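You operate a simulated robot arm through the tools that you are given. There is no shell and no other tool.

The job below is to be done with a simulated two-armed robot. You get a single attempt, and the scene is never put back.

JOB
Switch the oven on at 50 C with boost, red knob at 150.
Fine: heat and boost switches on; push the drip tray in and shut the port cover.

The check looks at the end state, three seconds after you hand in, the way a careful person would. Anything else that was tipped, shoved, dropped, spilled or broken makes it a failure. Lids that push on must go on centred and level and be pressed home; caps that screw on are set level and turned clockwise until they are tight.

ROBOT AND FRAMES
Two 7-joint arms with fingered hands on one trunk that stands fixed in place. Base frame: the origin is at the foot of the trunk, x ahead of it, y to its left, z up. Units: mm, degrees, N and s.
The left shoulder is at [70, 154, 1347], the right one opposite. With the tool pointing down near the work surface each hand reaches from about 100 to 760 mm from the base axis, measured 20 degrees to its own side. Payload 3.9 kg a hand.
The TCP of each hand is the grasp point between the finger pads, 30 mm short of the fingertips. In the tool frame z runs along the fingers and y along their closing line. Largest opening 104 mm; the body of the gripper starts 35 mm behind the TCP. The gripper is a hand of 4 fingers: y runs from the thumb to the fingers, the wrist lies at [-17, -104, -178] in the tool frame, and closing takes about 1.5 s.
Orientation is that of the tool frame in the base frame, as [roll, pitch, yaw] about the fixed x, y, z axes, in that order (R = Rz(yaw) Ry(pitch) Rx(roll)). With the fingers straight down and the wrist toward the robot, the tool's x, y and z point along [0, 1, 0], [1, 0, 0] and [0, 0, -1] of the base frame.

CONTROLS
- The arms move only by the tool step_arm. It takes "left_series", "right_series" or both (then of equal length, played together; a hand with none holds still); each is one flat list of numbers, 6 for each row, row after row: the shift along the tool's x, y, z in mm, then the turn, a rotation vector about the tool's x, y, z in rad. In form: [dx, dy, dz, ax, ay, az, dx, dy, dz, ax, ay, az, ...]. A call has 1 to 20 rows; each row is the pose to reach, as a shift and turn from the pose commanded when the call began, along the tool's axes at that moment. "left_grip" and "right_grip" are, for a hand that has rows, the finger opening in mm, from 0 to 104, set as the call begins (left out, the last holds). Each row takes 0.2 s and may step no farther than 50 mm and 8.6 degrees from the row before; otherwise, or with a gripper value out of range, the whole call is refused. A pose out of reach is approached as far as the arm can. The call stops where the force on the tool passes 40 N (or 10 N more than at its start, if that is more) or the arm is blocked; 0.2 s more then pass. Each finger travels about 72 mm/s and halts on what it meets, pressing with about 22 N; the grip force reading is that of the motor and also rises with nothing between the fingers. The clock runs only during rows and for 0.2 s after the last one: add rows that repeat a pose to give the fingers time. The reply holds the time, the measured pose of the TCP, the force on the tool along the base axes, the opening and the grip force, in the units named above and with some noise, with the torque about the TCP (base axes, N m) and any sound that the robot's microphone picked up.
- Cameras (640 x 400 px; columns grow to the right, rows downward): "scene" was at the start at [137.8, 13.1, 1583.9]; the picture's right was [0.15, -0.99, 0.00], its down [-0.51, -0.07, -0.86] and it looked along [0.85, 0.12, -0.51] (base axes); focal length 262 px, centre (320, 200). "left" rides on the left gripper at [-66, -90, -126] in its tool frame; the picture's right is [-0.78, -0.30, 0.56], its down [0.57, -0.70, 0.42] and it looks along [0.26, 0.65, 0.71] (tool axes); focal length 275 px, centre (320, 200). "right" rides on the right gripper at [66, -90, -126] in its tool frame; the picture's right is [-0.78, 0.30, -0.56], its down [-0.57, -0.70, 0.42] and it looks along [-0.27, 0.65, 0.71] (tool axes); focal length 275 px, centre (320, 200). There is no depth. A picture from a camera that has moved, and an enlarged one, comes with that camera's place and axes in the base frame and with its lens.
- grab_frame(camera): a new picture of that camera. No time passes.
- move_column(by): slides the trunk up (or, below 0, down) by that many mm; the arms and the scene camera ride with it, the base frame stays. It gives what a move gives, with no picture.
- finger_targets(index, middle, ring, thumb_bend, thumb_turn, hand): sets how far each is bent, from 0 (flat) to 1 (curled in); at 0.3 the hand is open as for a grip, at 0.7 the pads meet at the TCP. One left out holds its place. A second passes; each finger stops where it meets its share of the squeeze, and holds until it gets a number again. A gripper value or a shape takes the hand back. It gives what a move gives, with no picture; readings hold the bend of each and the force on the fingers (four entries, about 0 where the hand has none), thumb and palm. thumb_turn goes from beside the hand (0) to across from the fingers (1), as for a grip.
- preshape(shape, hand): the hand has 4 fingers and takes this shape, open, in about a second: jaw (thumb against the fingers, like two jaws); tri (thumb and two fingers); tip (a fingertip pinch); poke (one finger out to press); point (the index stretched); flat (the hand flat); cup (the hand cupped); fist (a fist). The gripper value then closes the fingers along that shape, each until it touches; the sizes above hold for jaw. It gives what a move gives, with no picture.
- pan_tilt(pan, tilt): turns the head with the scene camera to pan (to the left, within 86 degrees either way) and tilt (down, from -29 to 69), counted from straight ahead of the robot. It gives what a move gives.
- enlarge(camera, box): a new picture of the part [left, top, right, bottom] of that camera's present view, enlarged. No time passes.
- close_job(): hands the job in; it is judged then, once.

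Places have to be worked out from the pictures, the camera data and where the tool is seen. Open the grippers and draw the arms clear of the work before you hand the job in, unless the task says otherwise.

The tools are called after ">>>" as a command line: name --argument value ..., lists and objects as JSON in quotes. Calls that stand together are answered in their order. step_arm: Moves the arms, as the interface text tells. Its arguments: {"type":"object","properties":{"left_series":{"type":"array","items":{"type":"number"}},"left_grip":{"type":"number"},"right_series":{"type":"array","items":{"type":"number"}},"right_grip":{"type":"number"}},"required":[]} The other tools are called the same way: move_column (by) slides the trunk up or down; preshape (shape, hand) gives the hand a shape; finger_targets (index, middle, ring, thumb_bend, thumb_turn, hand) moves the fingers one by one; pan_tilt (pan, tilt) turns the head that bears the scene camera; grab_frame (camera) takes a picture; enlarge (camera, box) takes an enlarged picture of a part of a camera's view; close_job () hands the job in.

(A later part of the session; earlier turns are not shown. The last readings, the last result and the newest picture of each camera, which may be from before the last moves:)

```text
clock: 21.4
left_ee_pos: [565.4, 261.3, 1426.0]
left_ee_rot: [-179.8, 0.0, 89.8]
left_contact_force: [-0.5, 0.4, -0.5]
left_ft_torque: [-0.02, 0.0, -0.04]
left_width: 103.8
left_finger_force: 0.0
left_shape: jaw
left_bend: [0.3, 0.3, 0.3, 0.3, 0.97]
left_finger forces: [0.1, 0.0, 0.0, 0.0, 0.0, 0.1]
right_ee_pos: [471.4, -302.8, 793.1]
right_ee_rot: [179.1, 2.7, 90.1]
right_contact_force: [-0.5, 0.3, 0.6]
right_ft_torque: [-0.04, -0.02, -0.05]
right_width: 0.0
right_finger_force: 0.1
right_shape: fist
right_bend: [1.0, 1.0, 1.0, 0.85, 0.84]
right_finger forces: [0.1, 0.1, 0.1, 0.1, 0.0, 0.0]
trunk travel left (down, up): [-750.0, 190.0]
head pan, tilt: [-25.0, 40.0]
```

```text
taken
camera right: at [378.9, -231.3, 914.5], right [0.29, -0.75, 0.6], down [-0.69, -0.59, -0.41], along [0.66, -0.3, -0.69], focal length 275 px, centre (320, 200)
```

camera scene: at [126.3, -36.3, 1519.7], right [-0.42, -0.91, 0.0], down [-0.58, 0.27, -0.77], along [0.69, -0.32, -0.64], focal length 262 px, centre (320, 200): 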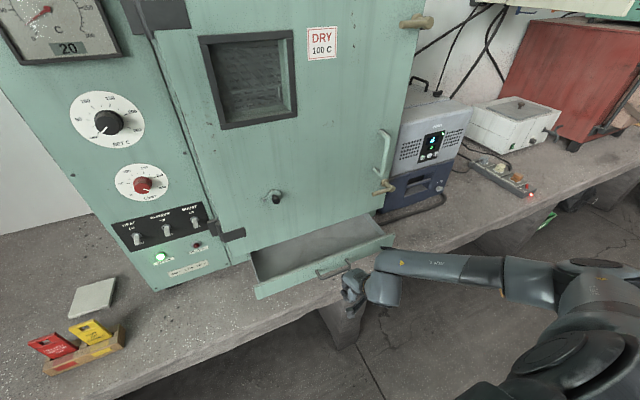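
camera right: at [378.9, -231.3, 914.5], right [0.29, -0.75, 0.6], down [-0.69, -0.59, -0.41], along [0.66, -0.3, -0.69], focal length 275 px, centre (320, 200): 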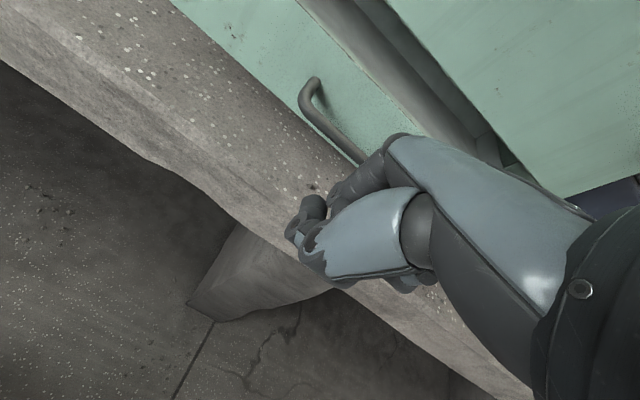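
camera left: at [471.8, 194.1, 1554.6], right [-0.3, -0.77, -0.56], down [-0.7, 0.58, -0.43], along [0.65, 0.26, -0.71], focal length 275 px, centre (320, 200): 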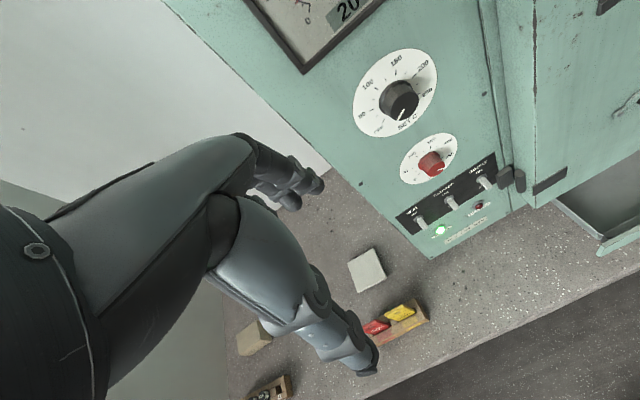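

The bar's left bend is at about (537,-242,812) and the fist faces it. I tilt about 18° so the knuckles will clear the door front, centre on the bar, then advance gently to find contact.

>>> step_arm --right_series '[7, 0, -4, -0.11, 0, 0, 14, 0, -8, -0.22, 0, 0, 14, 5, -10, -0.32, 0, 0, 14, 15, -10, -0.32, 0, 0, 14, 25, -10, -0.32, 0, 0]'

>>> grab_frame --camera "right"

>>> enlarge --camera "scene" --box '[280, 210, 440, 330]'

```text
clock: 22.6
left_ee_pos: [563.9, 261.7, 1427.2]
left_ee_rot: [-179.9, 0.0, 89.8]
left_contact_force: [0.1, -1.1, 1.1]
left_ft_torque: [0.0, 0.01, -0.03]
left_width: 104.0
left_finger_force: 0.2
left_shape: jaw
left_bend: [0.3, 0.3, 0.3, 0.3, 0.97]
left_finger forces: [0.0, 0.0, 0.0, 0.0, 0.0, 0.0]
right_ee_pos: [494.0, -287.7, 803.5]
right_ee_rot: [160.7, 2.7, 90.0]
right_contact_force: [0.4, 0.5, -0.3]
right_ft_torque: [0.01, -0.01, 0.0]
right_width: 0.0
right_finger_force: 0.0
right_shape: fist
right_bend: [1.0, 1.0, 1.0, 0.85, 0.84]
right_finger forces: [0.1, 0.0, 0.1, 0.0, 0.0, 0.0]
trunk travel left (down, up): [-750.0, 190.0]
head pan, tilt: [-25.0, 40.0]
```

```text
taken
camera right: at [368.1, -217.8, 889.8], right [0.1, -0.74, 0.66], down [-0.52, -0.6, -0.6], along [0.85, -0.29, -0.45], focal length 275 px, centre (320, 200)
```

right: 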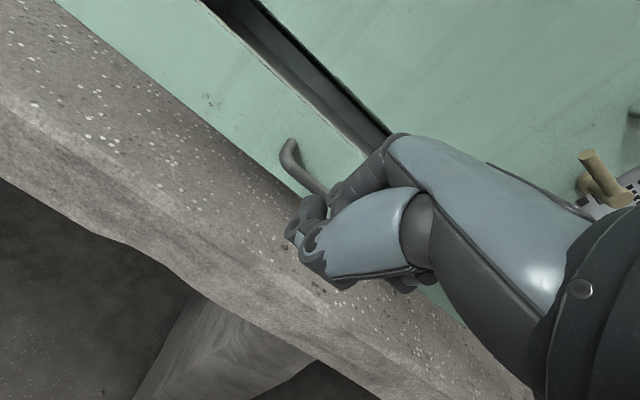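

```text
3.33 times, centred on (360, 270) of scene
camera zoom: at [125.5, -35.7, 1519.7], right [-0.42, -0.91, 0.0], down [-0.58, 0.27, -0.77], along [0.69, -0.32, -0.64], focal length 874 px, centre (187, -33)
```

zoom: 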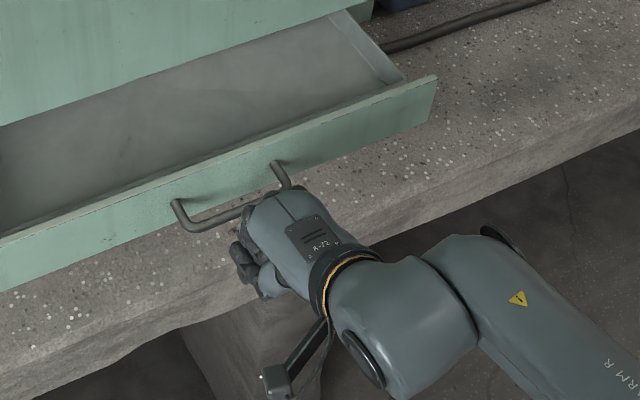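

The fist is lined up just before the bar. I advance 40 mm in slow rows and watch the force.

>>> step_arm --right_series '[0, 9.4, 3.3, 0, 0, 0, 0, 18.9, 6.6, 0, 0, 0, 0, 28.3, 9.9, 0, 0, 0, 0, 37.8, 13.2, 0, 0, 0, 0, 47.2, 16.5, 0, 0, 0]'

>>> enlarge --camera "scene" --box '[280, 210, 440, 330]'

```text
clock: 23.8
left_ee_pos: [564.9, 262.8, 1426.1]
left_ee_rot: [-179.9, -0.1, 89.9]
left_contact_force: [-0.7, 0.2, 0.7]
left_ft_torque: [-0.02, 0.06, 0.01]
left_width: 103.6
left_finger_force: 0.0
left_shape: jaw
left_bend: [0.3, 0.3, 0.3, 0.3, 0.97]
left_finger forces: [0.0, 0.0, 0.1, 0.0, 0.0, 0.0]
right_ee_pos: [545.1, -289.2, 804.8]
right_ee_rot: [160.6, 2.8, 90.1]
right_contact_force: [-1.3, 0.2, 3.6]
right_ft_torque: [0.05, -0.08, 0.02]
right_width: 0.0
right_finger_force: 0.1
right_shape: fist
right_bend: [1.0, 1.0, 1.0, 0.86, 0.84]
right_finger forces: [0.0, 0.0, 0.1, 0.0, 4.2, 0.0]
trunk travel left (down, up): [-750.0, 190.0]
head pan, tilt: [-25.0, 40.0]
```

```text
3.33 times, centred on (360, 270) of scene
camera zoom: at [126.1, -35.6, 1519.7], right [-0.42, -0.91, 0.0], down [-0.58, 0.27, -0.77], along [0.69, -0.32, -0.64], focal length 874 px, centre (187, -33)
```

zoom: 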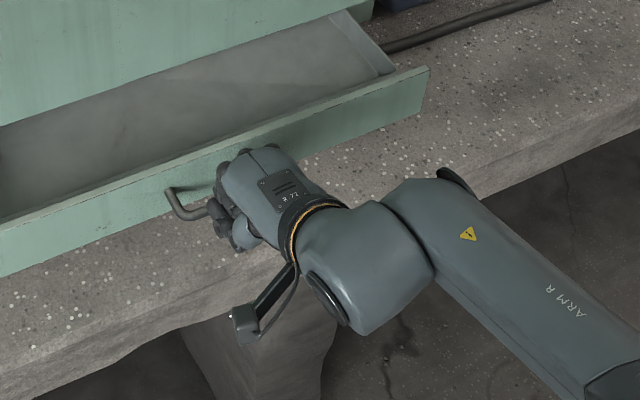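

The tray is moving with little force. Continue pushing, about 60 mm.

>>> step_arm --right_series '[0, 9.4, 3.3, 0, 0, 0, 0, 18.9, 6.6, 0, 0, 0, 0, 28.3, 9.9, 0, 0, 0, 0, 37.8, 13.2, 0, 0, 0, 0, 47.2, 16.5, 0, 0, 0, 0, 56.6, 19.8, 0, 0, 0]'

>>> enlarge --camera "scene" --box '[240, 180, 440, 305]'

>>> grab_frame --camera "right"

```text
clock: 25.2
left_ee_pos: [563.9, 261.3, 1426.2]
left_ee_rot: [-180.0, 0.0, 89.8]
left_contact_force: [0.5, 0.1, -0.7]
left_ft_torque: [0.0, 0.0, -0.03]
left_width: 103.6
left_finger_force: 0.1
left_shape: jaw
left_bend: [0.3, 0.3, 0.3, 0.3, 0.97]
left_finger forces: [0.1, 0.1, 0.1, 0.1, 0.0, 0.0]
right_ee_pos: [602.8, -287.9, 804.6]
right_ee_rot: [160.6, 2.8, 90.1]
right_contact_force: [-0.5, -1.4, 3.5]
right_ft_torque: [0.06, -0.08, 0.04]
right_width: 0.0
right_finger_force: 0.1
right_shape: fist
right_bend: [1.0, 1.0, 1.0, 0.86, 0.84]
right_finger forces: [0.0, 0.1, 0.1, 0.0, 4.1, 0.1]
trunk travel left (down, up): [-750.0, 190.0]
head pan, tilt: [-25.0, 40.0]
```

```text
3.20 times, centred on (340, 242) of scene
camera zoom: at [125.5, -35.8, 1519.7], right [-0.42, -0.91, 0.0], down [-0.58, 0.27, -0.77], along [0.69, -0.32, -0.64], focal length 839 px, centre (256, 64)
```

zoom: 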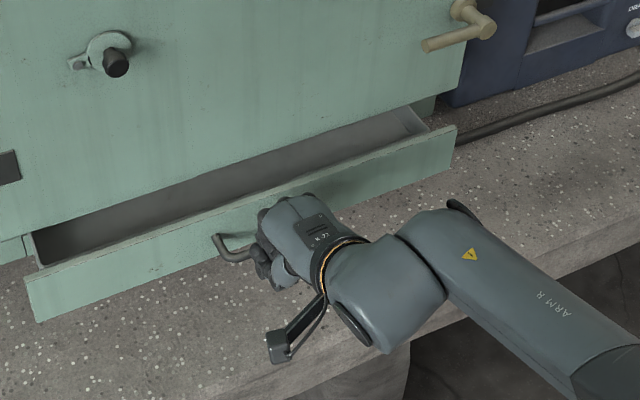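

```text
taken
camera right: at [476.8, -218.0, 889.8], right [0.1, -0.74, 0.66], down [-0.52, -0.6, -0.6], along [0.85, -0.29, -0.45], focal length 275 px, centre (320, 200)
```

right: 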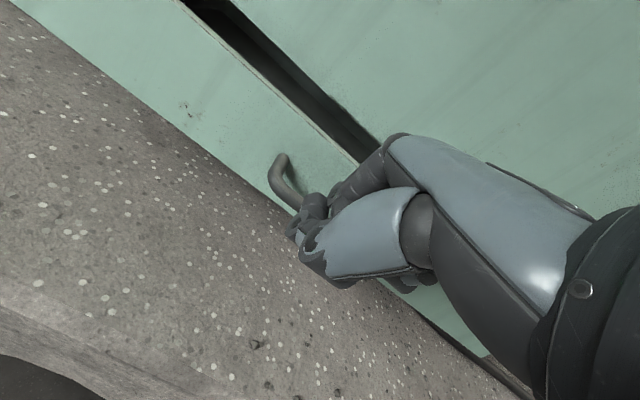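

The tray front is now near x≈660 and still sliding freely. Push 50 mm more while increasing tilt slightly so the knuckles clear the door.

>>> step_arm --right_series '[0, 9.4, 3.3, -0.05, 0, 0, 0, 18.9, 6.6, -0.1, 0, 0, 0, 28.3, 9.9, -0.15, 0, 0, 0, 37.8, 13.2, -0.2, 0, 0, 0, 47.2, 16.5, -0.25, 0, 0]'

>>> enlarge --camera "scene" --box '[240, 180, 440, 305]'

>>> grab_frame --camera "right"

```text
clock: 26.4
left_ee_pos: [563.5, 262.8, 1426.2]
left_ee_rot: [-180.0, 0.0, 89.8]
left_contact_force: [0.4, -0.1, 0.1]
left_ft_torque: [-0.01, 0.03, 0.0]
left_width: 103.9
left_finger_force: 0.0
left_shape: jaw
left_bend: [0.3, 0.3, 0.3, 0.3, 0.97]
left_finger forces: [0.1, 0.0, 0.0, 0.0, 0.1, 0.0]
right_ee_pos: [653.5, -287.0, 803.9]
right_ee_rot: [146.3, 2.7, 90.0]
right_contact_force: [-1.0, -0.4, 2.3]
right_ft_torque: [0.08, -0.04, 0.03]
right_width: 0.2
right_finger_force: 0.1
right_shape: fist
right_bend: [1.0, 1.0, 1.0, 0.86, 0.84]
right_finger forces: [0.0, 0.0, 0.0, 0.0, 3.2, 0.0]
trunk travel left (down, up): [-750.0, 190.0]
head pan, tilt: [-25.0, 40.0]
```

```text
3.20 times, centred on (340, 242) of scene
camera zoom: at [125.6, -35.6, 1519.7], right [-0.42, -0.91, 0.0], down [-0.58, 0.27, -0.77], along [0.69, -0.32, -0.64], focal length 839 px, centre (256, 64)
```

zoom: 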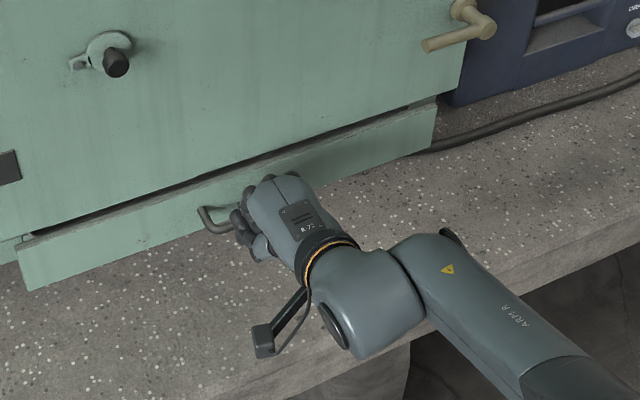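

```text
taken
camera right: at [508.6, -218.6, 855.6], right [-0.06, -0.74, 0.66], down [-0.35, -0.61, -0.71], along [0.94, -0.28, -0.22], focal length 275 px, centre (320, 200)
```

right: 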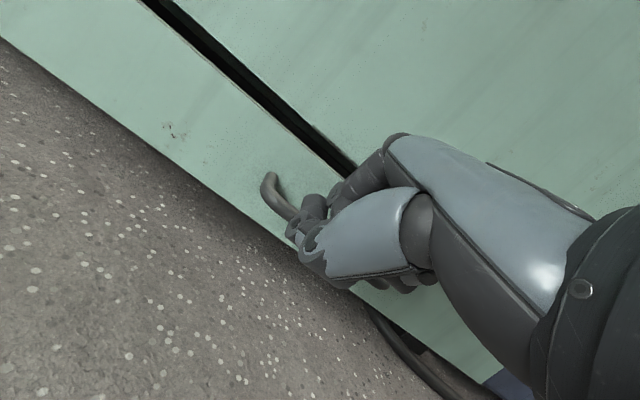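

Working well. Continue until it stops against the body.

>>> step_arm --right_series '[0, 6.7, 4.4, -0.05, 0, 0, 0, 13.3, 8.9, -0.1, 0, 0, 0, 20, 13.3, -0.15, 0, 0, 0, 26.6, 17.8, -0.2, 0, 0, 0, 33.3, 22.2, -0.2, 0, 0]'

>>> enlarge --camera "scene" --box '[240, 180, 440, 305]'

>>> grab_frame --camera "right"

```text
clock: 27.6
left_ee_pos: [564.7, 261.7, 1425.9]
left_ee_rot: [-180.0, 0.1, 89.8]
left_contact_force: [0.4, -0.6, -0.4]
left_ft_torque: [-0.02, 0.03, -0.01]
left_width: 103.5
left_finger_force: 0.0
left_shape: jaw
left_bend: [0.3, 0.3, 0.3, 0.3, 0.97]
left_finger forces: [0.0, 0.1, 0.0, 0.0, 0.1, 0.0]
right_ee_pos: [695.1, -287.9, 803.6]
right_ee_rot: [134.9, 2.7, 90.1]
right_contact_force: [-0.6, -1.0, 0.7]
right_ft_torque: [0.01, 0.02, -0.01]
right_width: 0.0
right_finger_force: 0.1
right_shape: fist
right_bend: [1.0, 1.0, 1.0, 0.85, 0.84]
right_finger forces: [0.0, 0.0, 0.1, 0.0, 1.0, 0.1]
trunk travel left (down, up): [-750.0, 190.0]
head pan, tilt: [-25.0, 40.0]
```

```text
3.20 times, centred on (340, 242) of scene
camera zoom: at [126.1, -35.7, 1519.6], right [-0.42, -0.91, 0.0], down [-0.58, 0.27, -0.77], along [0.69, -0.32, -0.64], focal length 839 px, centre (256, 64)
```

zoom: 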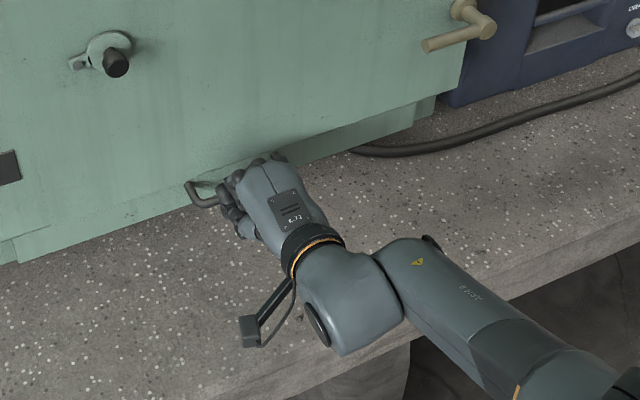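

```text
taken
camera right: at [542.5, -220.4, 825.4], right [-0.18, -0.75, 0.64], down [-0.19, -0.61, -0.77], along [0.96, -0.27, -0.03], focal length 275 px, centre (320, 200)
```

right: 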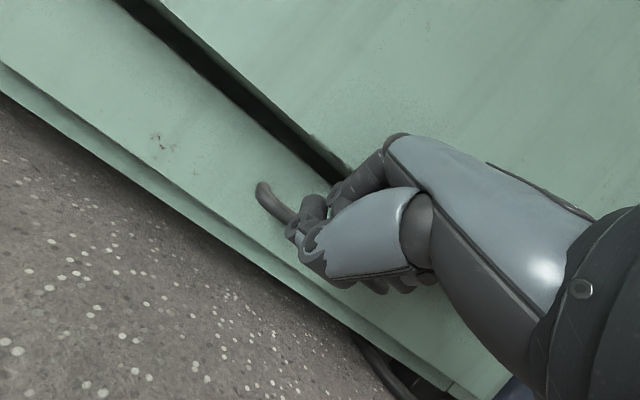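

Nearly in; the body edge shows below the tray front. Push on until it blocks.

>>> step_arm --right_series '[0, 5, 5, 0, 0, 0, 0, 10, 10, 0, 0, 0, 0, 15, 15, 0, 0, 0, 0, 20, 20, 0, 0, 0]'

>>> enlarge --camera "scene" --box '[240, 180, 440, 305]'

>>> grab_frame --camera "right"

```text
clock: 28.5
left_ee_pos: [557.6, 263.3, 1429.5]
left_ee_rot: [179.6, 0.0, 89.9]
left_contact_force: [0.3, 0.2, 0.3]
left_ft_torque: [-0.01, 0.04, -0.02]
left_width: 103.7
left_finger_force: 0.2
left_shape: jaw
left_bend: [0.3, 0.3, 0.3, 0.3, 0.97]
left_finger forces: [0.1, 0.0, 0.0, 0.0, 0.1, 0.0]
right_ee_pos: [707.0, -287.7, 798.0]
right_ee_rot: [135.6, 3.1, 90.2]
right_contact_force: [-32.6, -3.1, 9.1]
right_ft_torque: [0.23, -0.86, 0.24]
right_width: 0.4
right_finger_force: 0.2
right_shape: fist
right_bend: [1.0, 1.0, 1.0, 0.89, 0.83]
right_finger forces: [0.0, 13.2, 0.0, 0.0, 23.2, 0.1]
trunk travel left (down, up): [-750.0, 190.0]
head pan, tilt: [-25.0, 40.0]
stopped in row 4 (right hand): the force on the tool passed its limit at 45 N (the readings are from after the stop); the commanded pose is now the measured one
```

```text
3.20 times, centred on (340, 242) of scene
camera zoom: at [118.1, -35.9, 1520.6], right [-0.43, -0.91, 0.0], down [-0.58, 0.27, -0.77], along [0.7, -0.33, -0.64], focal length 839 px, centre (256, 64)
```

zoom: 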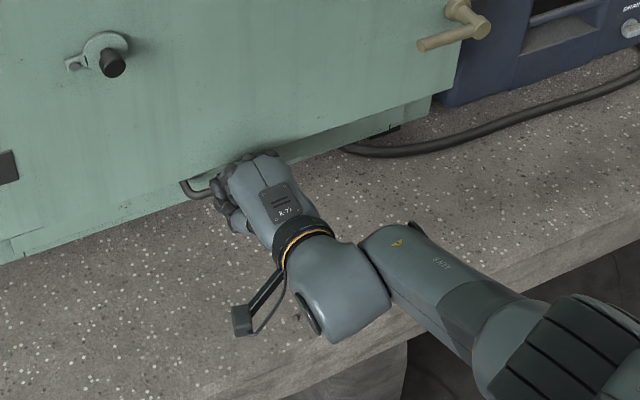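

```text
taken
camera right: at [555.1, -221.5, 821.1], right [-0.18, -0.74, 0.65], down [-0.2, -0.62, -0.76], along [0.96, -0.26, -0.04], focal length 275 px, centre (320, 200)
```

right: 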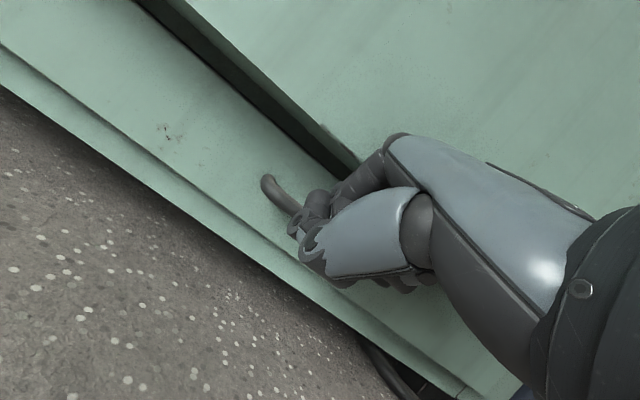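

The push met a firm stop. I back the hand off and inspect how the tray sits.

>>> step_arm --right_series '[0, -10, -10, 0, 0, 0, 0, -28, -28, 0, 0, 0, 0, -56, -56, 0, 0, 0, 0, -70, -90, 0, 0, 0]'

>>> enlarge --camera "scene" --box '[220, 170, 440, 305]'

>>> grab_frame --camera "right"

```text
clock: 29.5
left_ee_pos: [563.0, 263.5, 1426.9]
left_ee_rot: [-180.0, 0.0, 90.0]
left_contact_force: [-0.4, 0.2, 0.1]
left_ft_torque: [0.02, 0.01, -0.01]
left_width: 103.6
left_finger_force: 0.1
left_shape: jaw
left_bend: [0.3, 0.3, 0.3, 0.3, 0.97]
left_finger forces: [0.0, 0.0, 0.1, 0.0, 0.0, 0.0]
right_ee_pos: [602.4, -290.0, 812.5]
right_ee_rot: [135.7, 2.6, 90.8]
right_contact_force: [-0.2, -0.7, -0.1]
right_ft_torque: [0.02, 0.02, 0.01]
right_width: 0.1
right_finger_force: 0.1
right_shape: fist
right_bend: [1.0, 1.0, 1.0, 0.85, 0.84]
right_finger forces: [0.0, 0.1, 0.0, 0.1, 0.0, 0.1]
right hand out of reach, approached as far as the arm can: row 4
trunk travel left (down, up): [-750.0, 190.0]
head pan, tilt: [-25.0, 40.0]
```

```text
2.91 times, centred on (330, 238) of scene
camera zoom: at [124.8, -35.6, 1519.8], right [-0.42, -0.91, 0.0], down [-0.58, 0.27, -0.77], along [0.69, -0.32, -0.64], focal length 762 px, centre (291, 91)
```

zoom: 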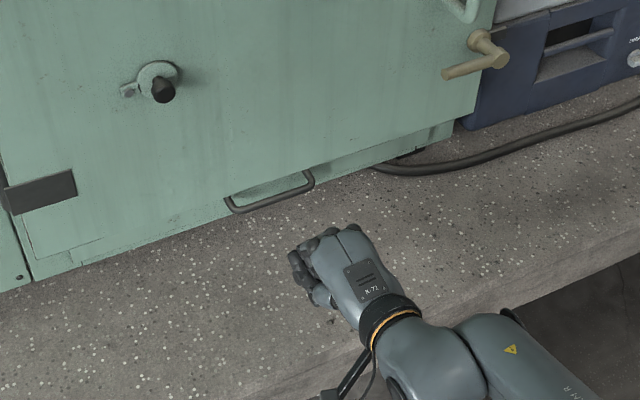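

```text
taken
camera right: at [448.6, -224.9, 836.1], right [-0.17, -0.75, 0.64], down [-0.2, -0.61, -0.77], along [0.97, -0.25, -0.05], focal length 275 px, centre (320, 200)
```

right: 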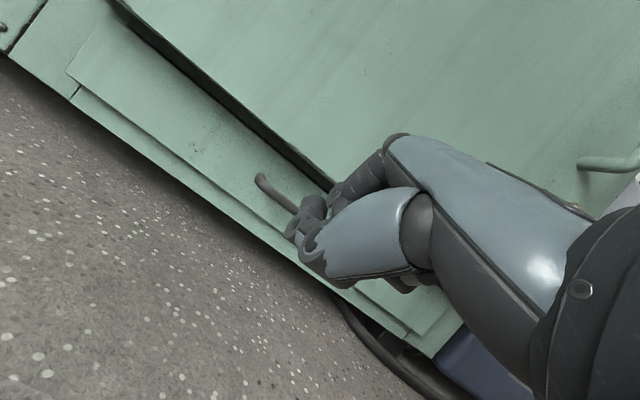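

The tray appears seated. Zoom on its left and right ends to confirm it is flush.

>>> enlarge --camera "right" --box '[30, 40, 130, 120]'

>>> enlarge --camera "right" --box '[340, 280, 470, 370]'

>>> enlarge --camera "scene" --box '[340, 200, 390, 240]'

```text
5.00 times, centred on (80, 80) of right
camera zoom: at [448.6, -224.9, 836.1], right [-0.17, -0.75, 0.64], down [-0.2, -0.61, -0.77], along [0.97, -0.25, -0.05], focal length 1376 px, centre (1520, 800)
```

zoom: 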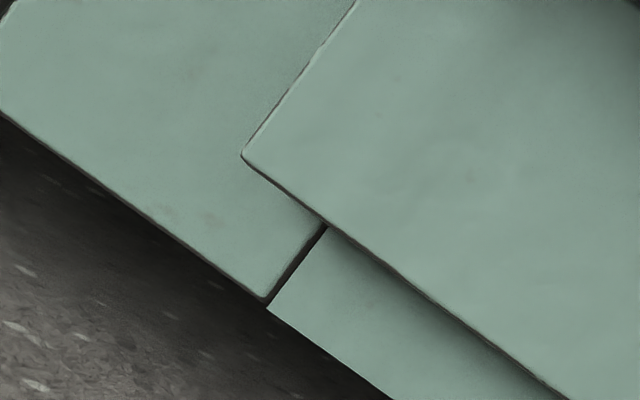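

```text
4.44 times, centred on (405, 325) of right
camera zoom: at [448.6, -224.9, 836.1], right [-0.17, -0.75, 0.64], down [-0.2, -0.61, -0.77], along [0.97, -0.25, -0.05], focal length 1224 px, centre (-58, -356)
```

zoom: 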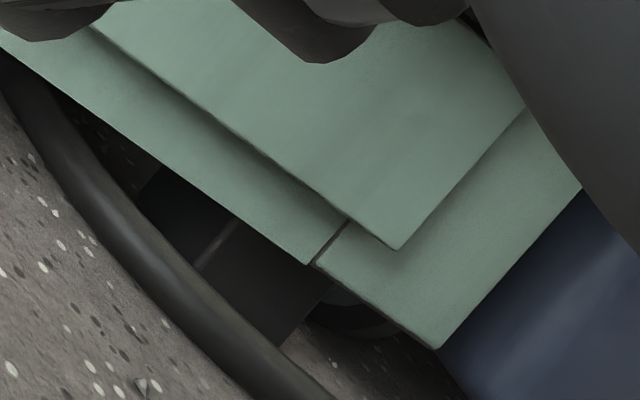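

```text
10.00 times, centred on (365, 220) of scene
camera zoom: at [124.8, -35.6, 1519.8], right [-0.42, -0.91, 0.0], down [-0.58, 0.27, -0.77], along [0.69, -0.32, -0.64], focal length 2621 px, centre (-130, 0)
```

zoom: 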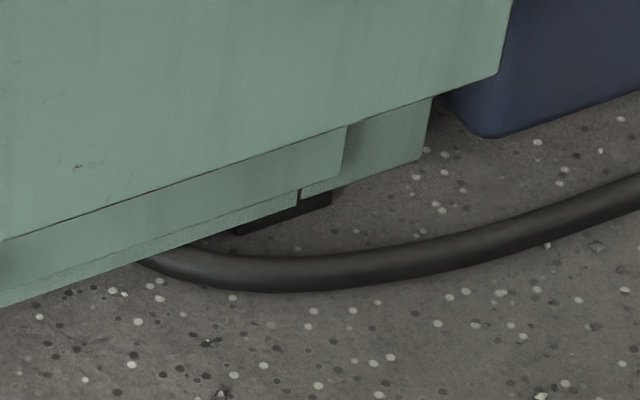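

Tray is seated. Now another look at the port cover from this camera to judge its angle.

>>> enlarge --camera "scene" --box '[255, 185, 295, 210]'

>>> enlarge --camera "scene" --box '[150, 100, 430, 260]'

```text
16.00 times, centred on (275, 198) of scene
camera zoom: at [124.8, -35.6, 1519.8], right [-0.42, -0.91, 0.0], down [-0.58, 0.27, -0.77], along [0.69, -0.32, -0.64], focal length 4194 px, centre (1040, 240)
```

zoom: 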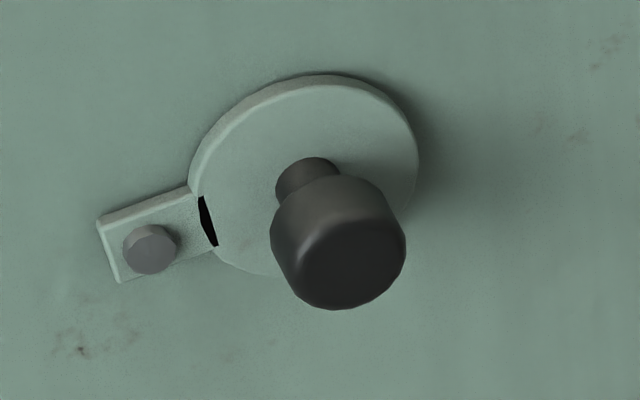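

```text
2.29 times, centred on (290, 180) of scene
camera zoom: at [124.8, -35.6, 1519.8], right [-0.42, -0.91, 0.0], down [-0.58, 0.27, -0.77], along [0.69, -0.32, -0.64], focal length 599 px, centre (389, 246)
```

zoom: 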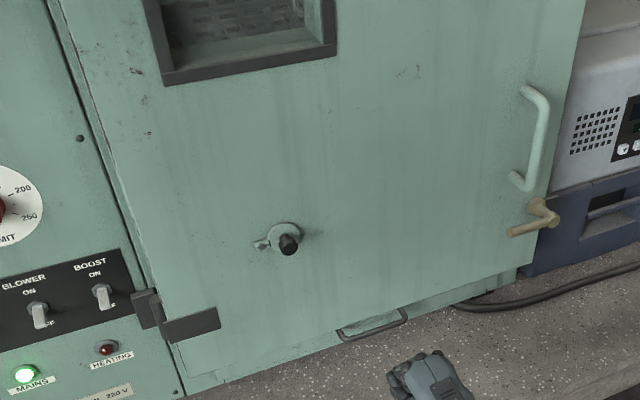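

The cover sits about 7–8° up about its bolt. I raise the right hand in front of the port area, then use poke to work its knob.

>>> step_arm --right_series '[16, 24, -27, 0, 0, 0, 32, 49, -54, 0, 0, 0, 48, 73, -80, 0, 0, 0, 64, 98, -107, 0, 0, 0, 80, 122, -134, 0, 0, 0, 96, 146, -161, 0, 0, 0, 112, 171, -188, 0, 0, 0, 128, 195, -215, 0, 0, 0]'

>>> preshape --shape "poke" --hand "right"

>>> grab_frame --camera "scene"

>>> grab_frame --camera "right"

```text
clock: 31.3
left_ee_pos: [563.4, 262.9, 1426.5]
left_ee_rot: [180.0, -0.1, 89.9]
left_contact_force: [-0.8, -0.5, 0.7]
left_ft_torque: [0.01, 0.01, -0.02]
left_width: 103.6
left_finger_force: 0.1
left_shape: jaw
left_bend: [0.3, 0.3, 0.3, 0.3, 0.97]
left_finger forces: [0.1, 0.0, 0.0, 0.0, 0.0, 0.0]
right_ee_pos: [566.9, -208.5, 1070.6]
right_ee_rot: [136.4, 1.2, 94.3]
right_contact_force: [-0.5, 0.1, 0.6]
right_ft_torque: [-0.02, -0.01, 0.04]
right_width: 0.1
right_finger_force: 0.1
right_shape: fist
right_bend: [1.0, 1.0, 1.0, 0.85, 0.84]
right_finger forces: [0.1, 0.0, 0.0, 0.0, 0.0, 0.1]
right hand out of reach, approached as far as the arm can: row 1, 2, 3, 4, 5, 6, 7, 8
trunk travel left (down, up): [-750.0, 190.0]
head pan, tilt: [-25.0, 40.0]
```

```text
clock: 32.2
left_ee_pos: [564.6, 262.3, 1426.4]
left_ee_rot: [179.9, 0.0, 90.0]
left_contact_force: [-0.7, -0.5, 0.6]
left_ft_torque: [0.01, 0.01, 0.03]
left_width: 103.7
left_finger_force: 0.0
left_shape: jaw
left_bend: [0.3, 0.3, 0.3, 0.3, 0.97]
left_finger forces: [0.0, 0.0, 0.1, 0.1, 0.0, 0.0]
right_ee_pos: [567.3, -208.5, 1068.1]
right_ee_rot: [136.5, 1.2, 94.2]
right_contact_force: [-0.5, -0.8, 0.2]
right_ft_torque: [0.0, 0.04, 0.0]
right_width: 0.0
right_finger_force: 0.0
right_shape: poke
right_bend: [0.87, 0.7, 0.99, 1.0, 0.87]
right_finger forces: [0.0, 0.1, 0.1, 0.1, 0.0, 0.0]
trunk travel left (down, up): [-750.0, 190.0]
head pan, tilt: [-25.0, 40.0]
```

```text
taken
camera scene: at [126.0, -35.9, 1519.7], right [-0.42, -0.91, 0.0], down [-0.58, 0.27, -0.77], along [0.69, -0.32, -0.64], focal length 262 px, centre (320, 200)
```

scene: 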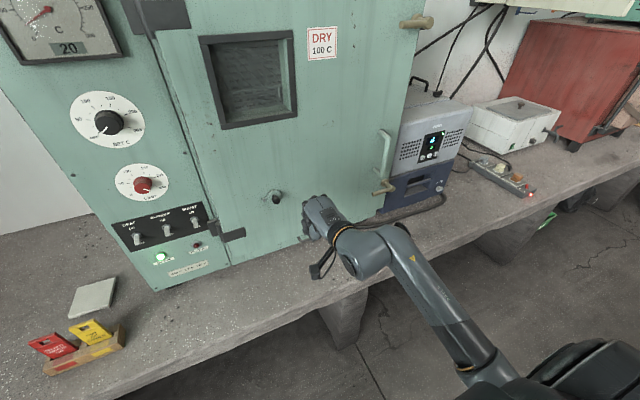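

```text
taken
camera right: at [410.9, -153.3, 1096.3], right [-0.11, -0.77, 0.62], down [-0.17, -0.6, -0.78], along [0.98, -0.19, -0.07], focal length 275 px, centre (320, 200)
```

right: 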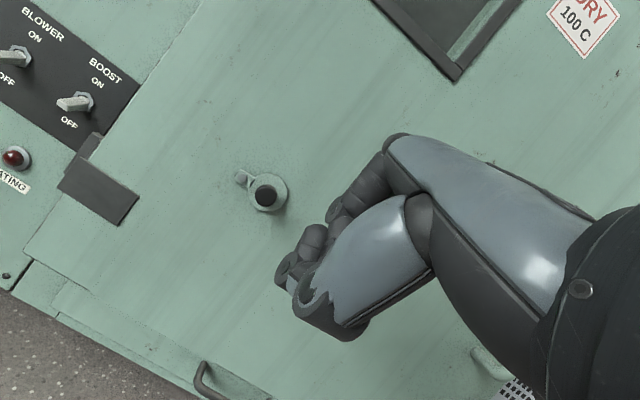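

Good straight view of the cover from the right wrist camera. Zoom in, and re-form the poke since the index caught on the thumb.

>>> enlarge --camera "right" --box '[220, 155, 310, 225]'

>>> preshape --shape "jaw" --hand "right"

>>> preshape --shape "poke" --hand "right"

>>> grab_frame --camera "right"

>>> enlarge --camera "scene" --box '[270, 170, 370, 260]'

```text
5.71 times, centred on (265, 190) of right
camera zoom: at [410.9, -153.3, 1096.3], right [-0.11, -0.77, 0.62], down [-0.17, -0.6, -0.78], along [0.98, -0.19, -0.07], focal length 1573 px, centre (634, 257)
```

zoom: 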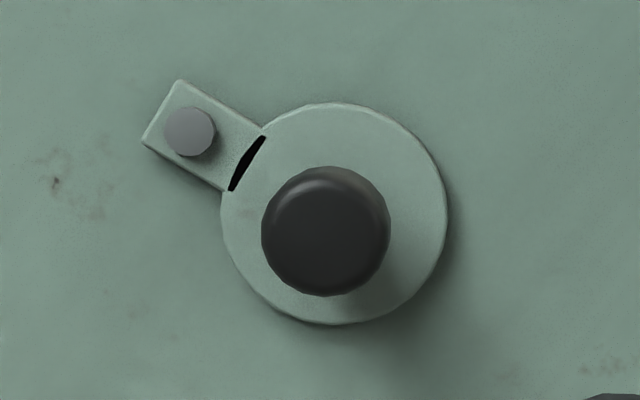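

```text
clock: 33.1
left_ee_pos: [564.4, 263.6, 1426.8]
left_ee_rot: [-180.0, 0.0, 90.0]
left_contact_force: [0.3, -1.2, -0.9]
left_ft_torque: [0.0, -0.04, 0.01]
left_width: 103.4
left_finger_force: 0.1
left_shape: jaw
left_bend: [0.3, 0.3, 0.3, 0.3, 0.97]
left_finger forces: [0.0, 0.1, 0.0, 0.1, 0.0, 0.0]
right_ee_pos: [567.4, -208.5, 1068.9]
right_ee_rot: [136.5, 1.2, 94.3]
right_contact_force: [0.4, -0.2, -0.2]
right_ft_torque: [-0.04, -0.01, 0.02]
right_width: 103.6
right_finger_force: 0.1
right_shape: jaw
right_bend: [0.3, 0.3, 0.3, 0.3, 0.97]
right_finger forces: [0.1, 0.0, 0.0, 0.0, 0.0, 0.0]
trunk travel left (down, up): [-750.0, 190.0]
head pan, tilt: [-25.0, 40.0]
```

```text
clock: 34.0
left_ee_pos: [563.7, 262.8, 1425.8]
left_ee_rot: [-180.0, 0.0, 90.0]
left_contact_force: [0.0, -0.9, -0.6]
left_ft_torque: [0.04, 0.03, -0.01]
left_width: 103.5
left_finger_force: 0.1
left_shape: jaw
left_bend: [0.3, 0.3, 0.3, 0.3, 0.97]
left_finger forces: [0.1, 0.1, 0.0, 0.0, 0.1, 0.0]
right_ee_pos: [566.6, -209.9, 1068.0]
right_ee_rot: [136.5, 1.2, 94.4]
right_contact_force: [-0.2, -0.3, 0.2]
right_ft_torque: [0.02, -0.01, -0.02]
right_width: 0.0
right_finger_force: 0.0
right_shape: poke
right_bend: [0.7, 0.7, 0.99, 1.0, 1.0]
right_finger forces: [0.0, 0.1, 0.0, 0.0, 0.0, 0.0]
trunk travel left (down, up): [-750.0, 190.0]
head pan, tilt: [-25.0, 40.0]
```

```text
taken
camera right: at [410.6, -153.2, 1096.4], right [-0.11, -0.77, 0.62], down [-0.17, -0.6, -0.78], along [0.98, -0.19, -0.07], focal length 275 px, centre (320, 200)
```

right: 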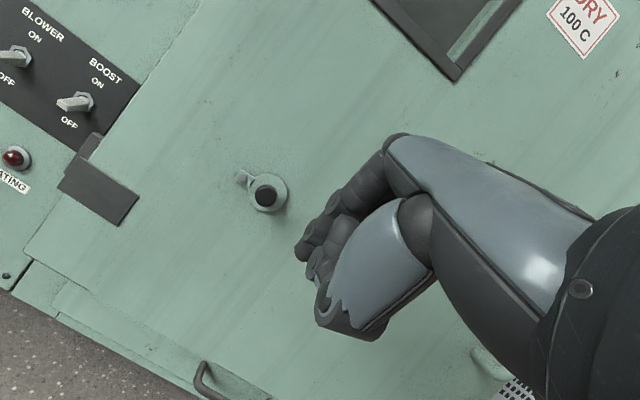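

```text
4.44 times, centred on (320, 215) of scene
camera zoom: at [125.7, -35.9, 1519.7], right [-0.42, -0.91, 0.0], down [-0.58, 0.27, -0.77], along [0.69, -0.32, -0.64], focal length 1165 px, centre (320, 133)
```

zoom: 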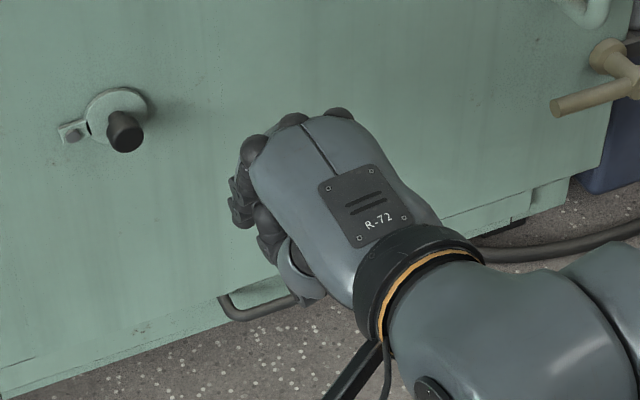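

The cover is raised about 8° from level about its bolt, and the knob is near (680,-160,1049). I bring the fingertips above the knob.

>>> step_arm --right_series '[22, 31, -6, 0, 0, 0, 44, 62, -13, 0, 0, 0, 43, 77, 5, 0, 0, 0, 41, 92, 23, 0, 0, 0, 39, 106, 40, 0, 0, 0]'

>>> grab_frame --camera "right"

>>> enlarge --camera "scene" --box '[230, 140, 350, 230]'

```text
clock: 35.2
left_ee_pos: [564.8, 264.2, 1426.5]
left_ee_rot: [-179.9, 0.0, 90.0]
left_contact_force: [0.2, -0.2, -0.8]
left_ft_torque: [0.01, 0.01, 0.0]
left_width: 103.8
left_finger_force: 0.1
left_shape: jaw
left_bend: [0.3, 0.3, 0.3, 0.3, 0.97]
left_finger forces: [0.0, 0.0, 0.0, 0.0, 0.0, 0.1]
right_ee_pos: [632.2, -199.4, 1101.9]
right_ee_rot: [136.5, 1.1, 94.6]
right_contact_force: [-0.1, 0.6, 0.4]
right_ft_torque: [0.0, 0.01, -0.02]
right_width: 0.0
right_finger_force: 0.1
right_shape: poke
right_bend: [0.7, 0.7, 0.99, 1.0, 1.0]
right_finger forces: [0.0, 0.1, 0.0, 0.0, 0.0, 0.0]
right hand out of reach, approached as far as the arm can: row 1, 2, 3, 4, 5
trunk travel left (down, up): [-750.0, 190.0]
head pan, tilt: [-25.0, 40.0]
```

```text
taken
camera right: at [474.7, -144.2, 1130.7], right [-0.11, -0.78, 0.62], down [-0.17, -0.6, -0.78], along [0.98, -0.19, -0.07], focal length 275 px, centre (320, 200)
```

right: 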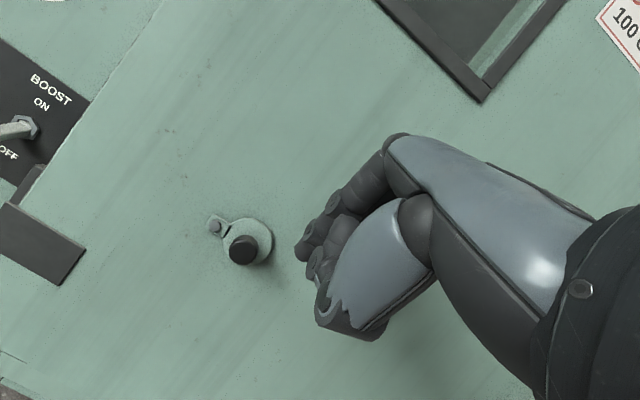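

```text
4.44 times, centred on (290, 185) of scene
camera zoom: at [126.2, -35.7, 1519.6], right [-0.42, -0.91, 0.0], down [-0.58, 0.27, -0.77], along [0.69, -0.32, -0.64], focal length 1165 px, centre (453, 267)
```

zoom: 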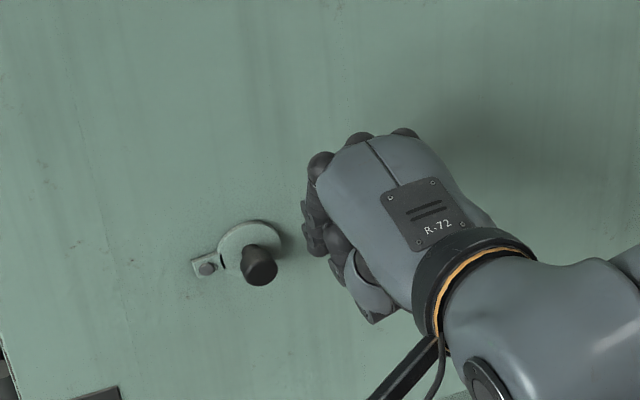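

The wrist limits leftward motion at this yaw. I turn the hand about 20° to the left while moving above the knob.

>>> step_arm --right_series '[0, 0, 0, 0, 0.06, -0.064, 0, 4, -3, 0, 0.12, -0.128, 8, 12, 2, 0, 0.18, -0.192, 20, 24, 10, 0, 0.24, -0.256, 32, 36, 20, 0, 0.24, -0.256]'

>>> grab_frame --camera "right"

>>> enlarge --camera "scene" --box '[230, 140, 350, 230]'

```text
clock: 36.4
left_ee_pos: [565.8, 264.3, 1426.5]
left_ee_rot: [-179.9, 0.0, 89.9]
left_contact_force: [-0.1, -0.3, 0.6]
left_ft_torque: [-0.01, 0.03, -0.02]
left_width: 103.6
left_finger_force: 0.0
left_shape: jaw
left_bend: [0.3, 0.3, 0.3, 0.3, 0.97]
left_finger forces: [0.1, 0.0, 0.0, 0.0, 0.0, 0.0]
right_ee_pos: [669.6, -162.7, 1112.9]
right_ee_rot: [137.1, 1.3, 114.4]
right_contact_force: [0.6, -0.4, 0.5]
right_ft_torque: [0.03, 0.01, -0.02]
right_width: 0.0
right_finger_force: 0.0
right_shape: poke
right_bend: [0.7, 0.7, 0.99, 1.0, 1.0]
right_finger forces: [0.1, 0.1, 0.1, 0.0, 0.0, 0.1]
trunk travel left (down, up): [-750.0, 190.0]
head pan, tilt: [-25.0, 40.0]
```

```text
taken
camera right: at [503.8, -165.0, 1141.8], right [0.17, -0.76, 0.63], down [0.04, -0.63, -0.78], along [0.99, 0.16, -0.07], focal length 275 px, centre (320, 200)
```

right: 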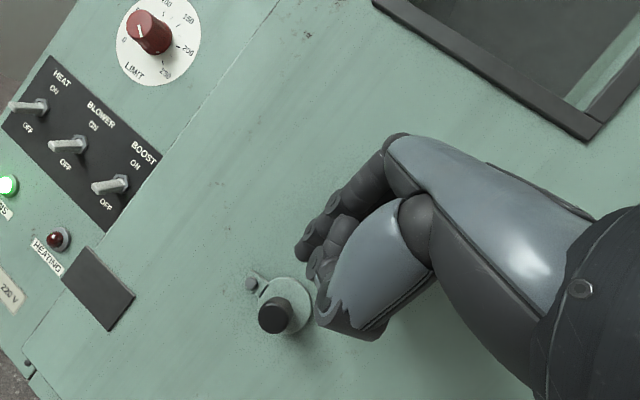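

```text
4.44 times, centred on (290, 185) of scene
camera zoom: at [126.6, -35.2, 1519.6], right [-0.42, -0.91, 0.0], down [-0.58, 0.27, -0.77], along [0.69, -0.32, -0.64], focal length 1165 px, centre (453, 267)
```

zoom: 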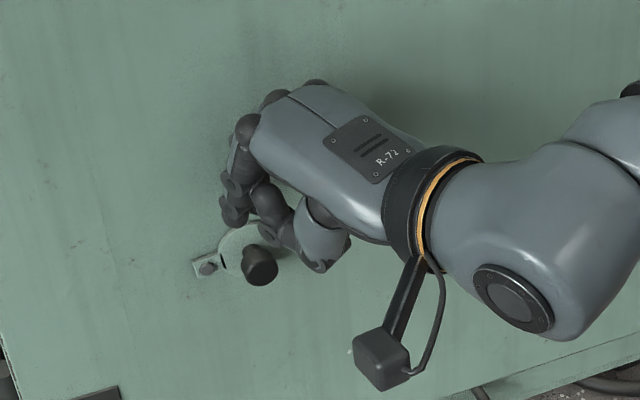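

Now above the knob. Press straight down slowly, 26 mm, watching the force and the cover.

>>> step_arm --right_series '[0, -4.1, 4.4, 0, 0, 0, 0, -8.2, 8.8, 0, 0, 0, 0, -12.3, 13.2, 0, 0, 0, 0, -15, 16.1, 0, 0, 0, 0, -17.7, 19, 0, 0, 0]'

>>> enlarge --camera "right" --box '[220, 220, 350, 340]'

>>> enlarge --camera "scene" --box '[250, 170, 310, 220]'

```text
clock: 37.6
left_ee_pos: [564.3, 262.7, 1425.6]
left_ee_rot: [-180.0, 0.1, 89.9]
left_contact_force: [0.2, -0.5, 0.0]
left_ft_torque: [0.01, -0.04, 0.0]
left_width: 103.7
left_finger_force: 0.1
left_shape: jaw
left_bend: [0.3, 0.3, 0.3, 0.3, 0.97]
left_finger forces: [0.0, 0.0, 0.1, 0.0, 0.0, 0.0]
right_ee_pos: [669.3, -162.3, 1087.1]
right_ee_rot: [137.0, 1.2, 114.5]
right_contact_force: [0.1, 0.7, -0.7]
right_ft_torque: [0.0, 0.0, 0.03]
right_width: 0.0
right_finger_force: 0.0
right_shape: poke
right_bend: [0.7, 0.7, 0.99, 1.0, 1.0]
right_finger forces: [0.1, 0.0, 0.0, 0.0, 0.1, 0.0]
trunk travel left (down, up): [-750.0, 190.0]
head pan, tilt: [-25.0, 40.0]
```

```text
3.33 times, centred on (285, 280) of right
camera zoom: at [503.4, -164.8, 1116.1], right [0.17, -0.76, 0.63], down [0.04, -0.63, -0.78], along [0.99, 0.16, -0.07], focal length 918 px, centre (437, -67)
```

zoom: 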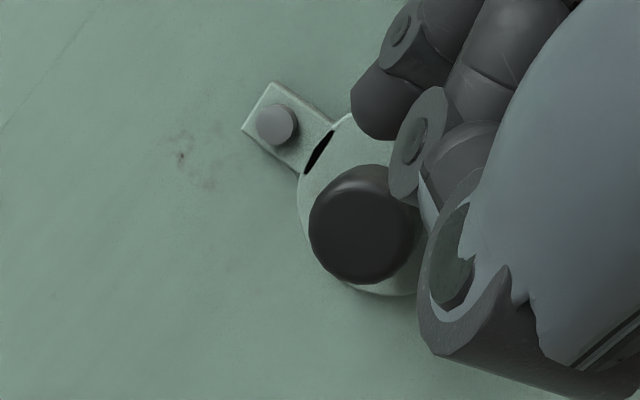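

```text
8.00 times, centred on (280, 195) of scene
camera zoom: at [125.9, -35.8, 1519.7], right [-0.42, -0.91, 0.0], down [-0.58, 0.27, -0.77], along [0.69, -0.32, -0.64], focal length 2097 px, centre (640, 240)
```

zoom: 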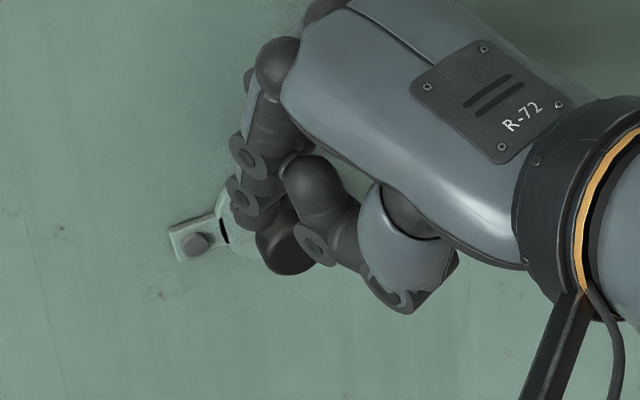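

No contact yet. Continue down in small steps.

>>> step_arm --right_series '[0, -2, 2.2, 0, 0, 0, 0, -4.1, 4.4, 0, 0, 0, 0, -6.1, 6.6, 0, 0, 0, 0, -8.2, 8.8, 0, 0, 0]'

>>> enlarge --camera "right" --box '[220, 220, 350, 340]'

>>> enlarge --camera "scene" --box '[250, 170, 310, 220]'

```text
clock: 38.6
left_ee_pos: [564.3, 264.0, 1425.5]
left_ee_rot: [180.0, 0.0, 90.0]
left_contact_force: [0.0, 0.0, -0.3]
left_ft_torque: [0.03, -0.01, 0.01]
left_width: 103.9
left_finger_force: 0.1
left_shape: jaw
left_bend: [0.3, 0.3, 0.3, 0.3, 0.97]
left_finger forces: [0.0, 0.0, 0.0, 0.0, 0.0, 0.0]
right_ee_pos: [669.6, -162.3, 1074.7]
right_ee_rot: [136.9, 1.2, 114.4]
right_contact_force: [0.3, -0.7, 0.1]
right_ft_torque: [0.01, -0.01, -0.03]
right_width: 0.0
right_finger_force: 0.0
right_shape: poke
right_bend: [0.7, 0.7, 0.99, 1.0, 1.0]
right_finger forces: [0.1, 0.2, 0.0, 0.0, 0.1, 0.0]
trunk travel left (down, up): [-750.0, 190.0]
head pan, tilt: [-25.0, 40.0]
```

```text
3.33 times, centred on (285, 280) of right
camera zoom: at [503.6, -165.3, 1104.3], right [0.17, -0.76, 0.63], down [0.04, -0.63, -0.78], along [0.99, 0.16, -0.07], focal length 918 px, centre (437, -67)
```

zoom: 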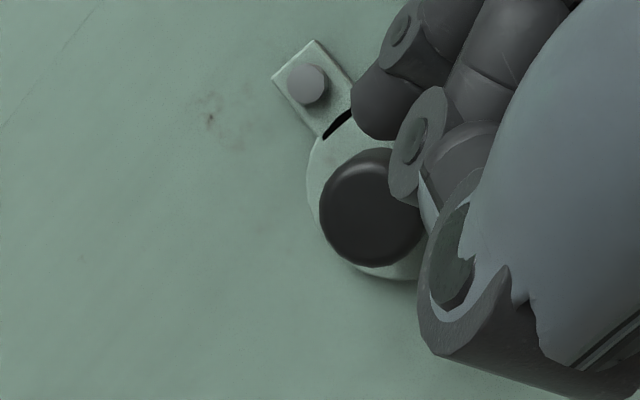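

```text
8.00 times, centred on (280, 195) of scene
camera zoom: at [125.7, -35.9, 1519.7], right [-0.42, -0.91, 0.0], down [-0.58, 0.27, -0.77], along [0.69, -0.32, -0.64], focal length 2097 px, centre (640, 240)
```

zoom: 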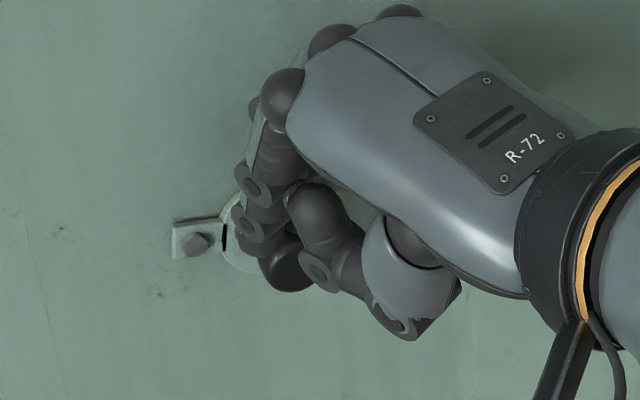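

The cover swings down freely past level, with no stop and no hole showing yet. Continue down a bit and watch what gets uncovered.

>>> step_arm --right_series '[0, -2, 2.2, 0, 0, 0, 0, -4.1, 4.4, 0, 0, 0, 0, -6.1, 6.6, 0, 0, 0, 0, -8.2, 8.8, 0, 0, 0]'

>>> enlarge --camera "right" --box '[220, 200, 350, 320]'

>>> enlarge --camera "scene" --box '[250, 170, 310, 220]'

```text
clock: 39.6
left_ee_pos: [564.1, 263.3, 1426.8]
left_ee_rot: [180.0, -0.1, 90.0]
left_contact_force: [1.2, 0.6, -0.8]
left_ft_torque: [0.02, 0.01, -0.02]
left_width: 103.7
left_finger_force: 0.1
left_shape: jaw
left_bend: [0.3, 0.3, 0.3, 0.3, 0.97]
left_finger forces: [0.1, 0.0, 0.1, 0.0, 0.1, 0.0]
right_ee_pos: [671.3, -165.0, 1063.0]
right_ee_rot: [136.9, 1.2, 114.5]
right_contact_force: [0.3, -1.1, 1.0]
right_ft_torque: [-0.05, 0.01, -0.03]
right_width: 0.0
right_finger_force: 0.2
right_shape: poke
right_bend: [0.7, 0.7, 0.99, 1.0, 1.0]
right_finger forces: [0.0, 0.4, 0.0, 0.0, 0.0, 0.0]
trunk travel left (down, up): [-750.0, 190.0]
head pan, tilt: [-25.0, 40.0]
```

```text
3.33 times, centred on (285, 260) of right
camera zoom: at [504.2, -166.1, 1091.8], right [0.17, -0.76, 0.63], down [0.04, -0.63, -0.78], along [0.99, 0.15, -0.07], focal length 918 px, centre (437, 0)
```

zoom: 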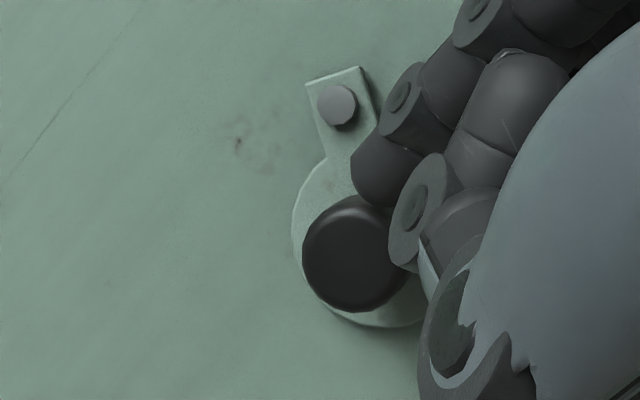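

```text
8.00 times, centred on (280, 195) of scene
camera zoom: at [125.7, -36.0, 1519.7], right [-0.42, -0.91, 0.0], down [-0.58, 0.27, -0.77], along [0.69, -0.32, -0.64], focal length 2097 px, centre (640, 240)
```

zoom: 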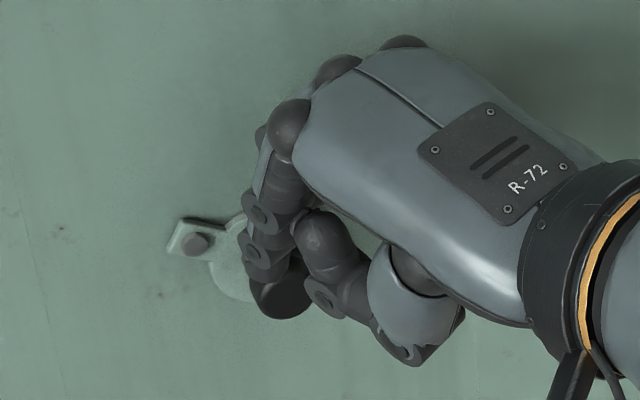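

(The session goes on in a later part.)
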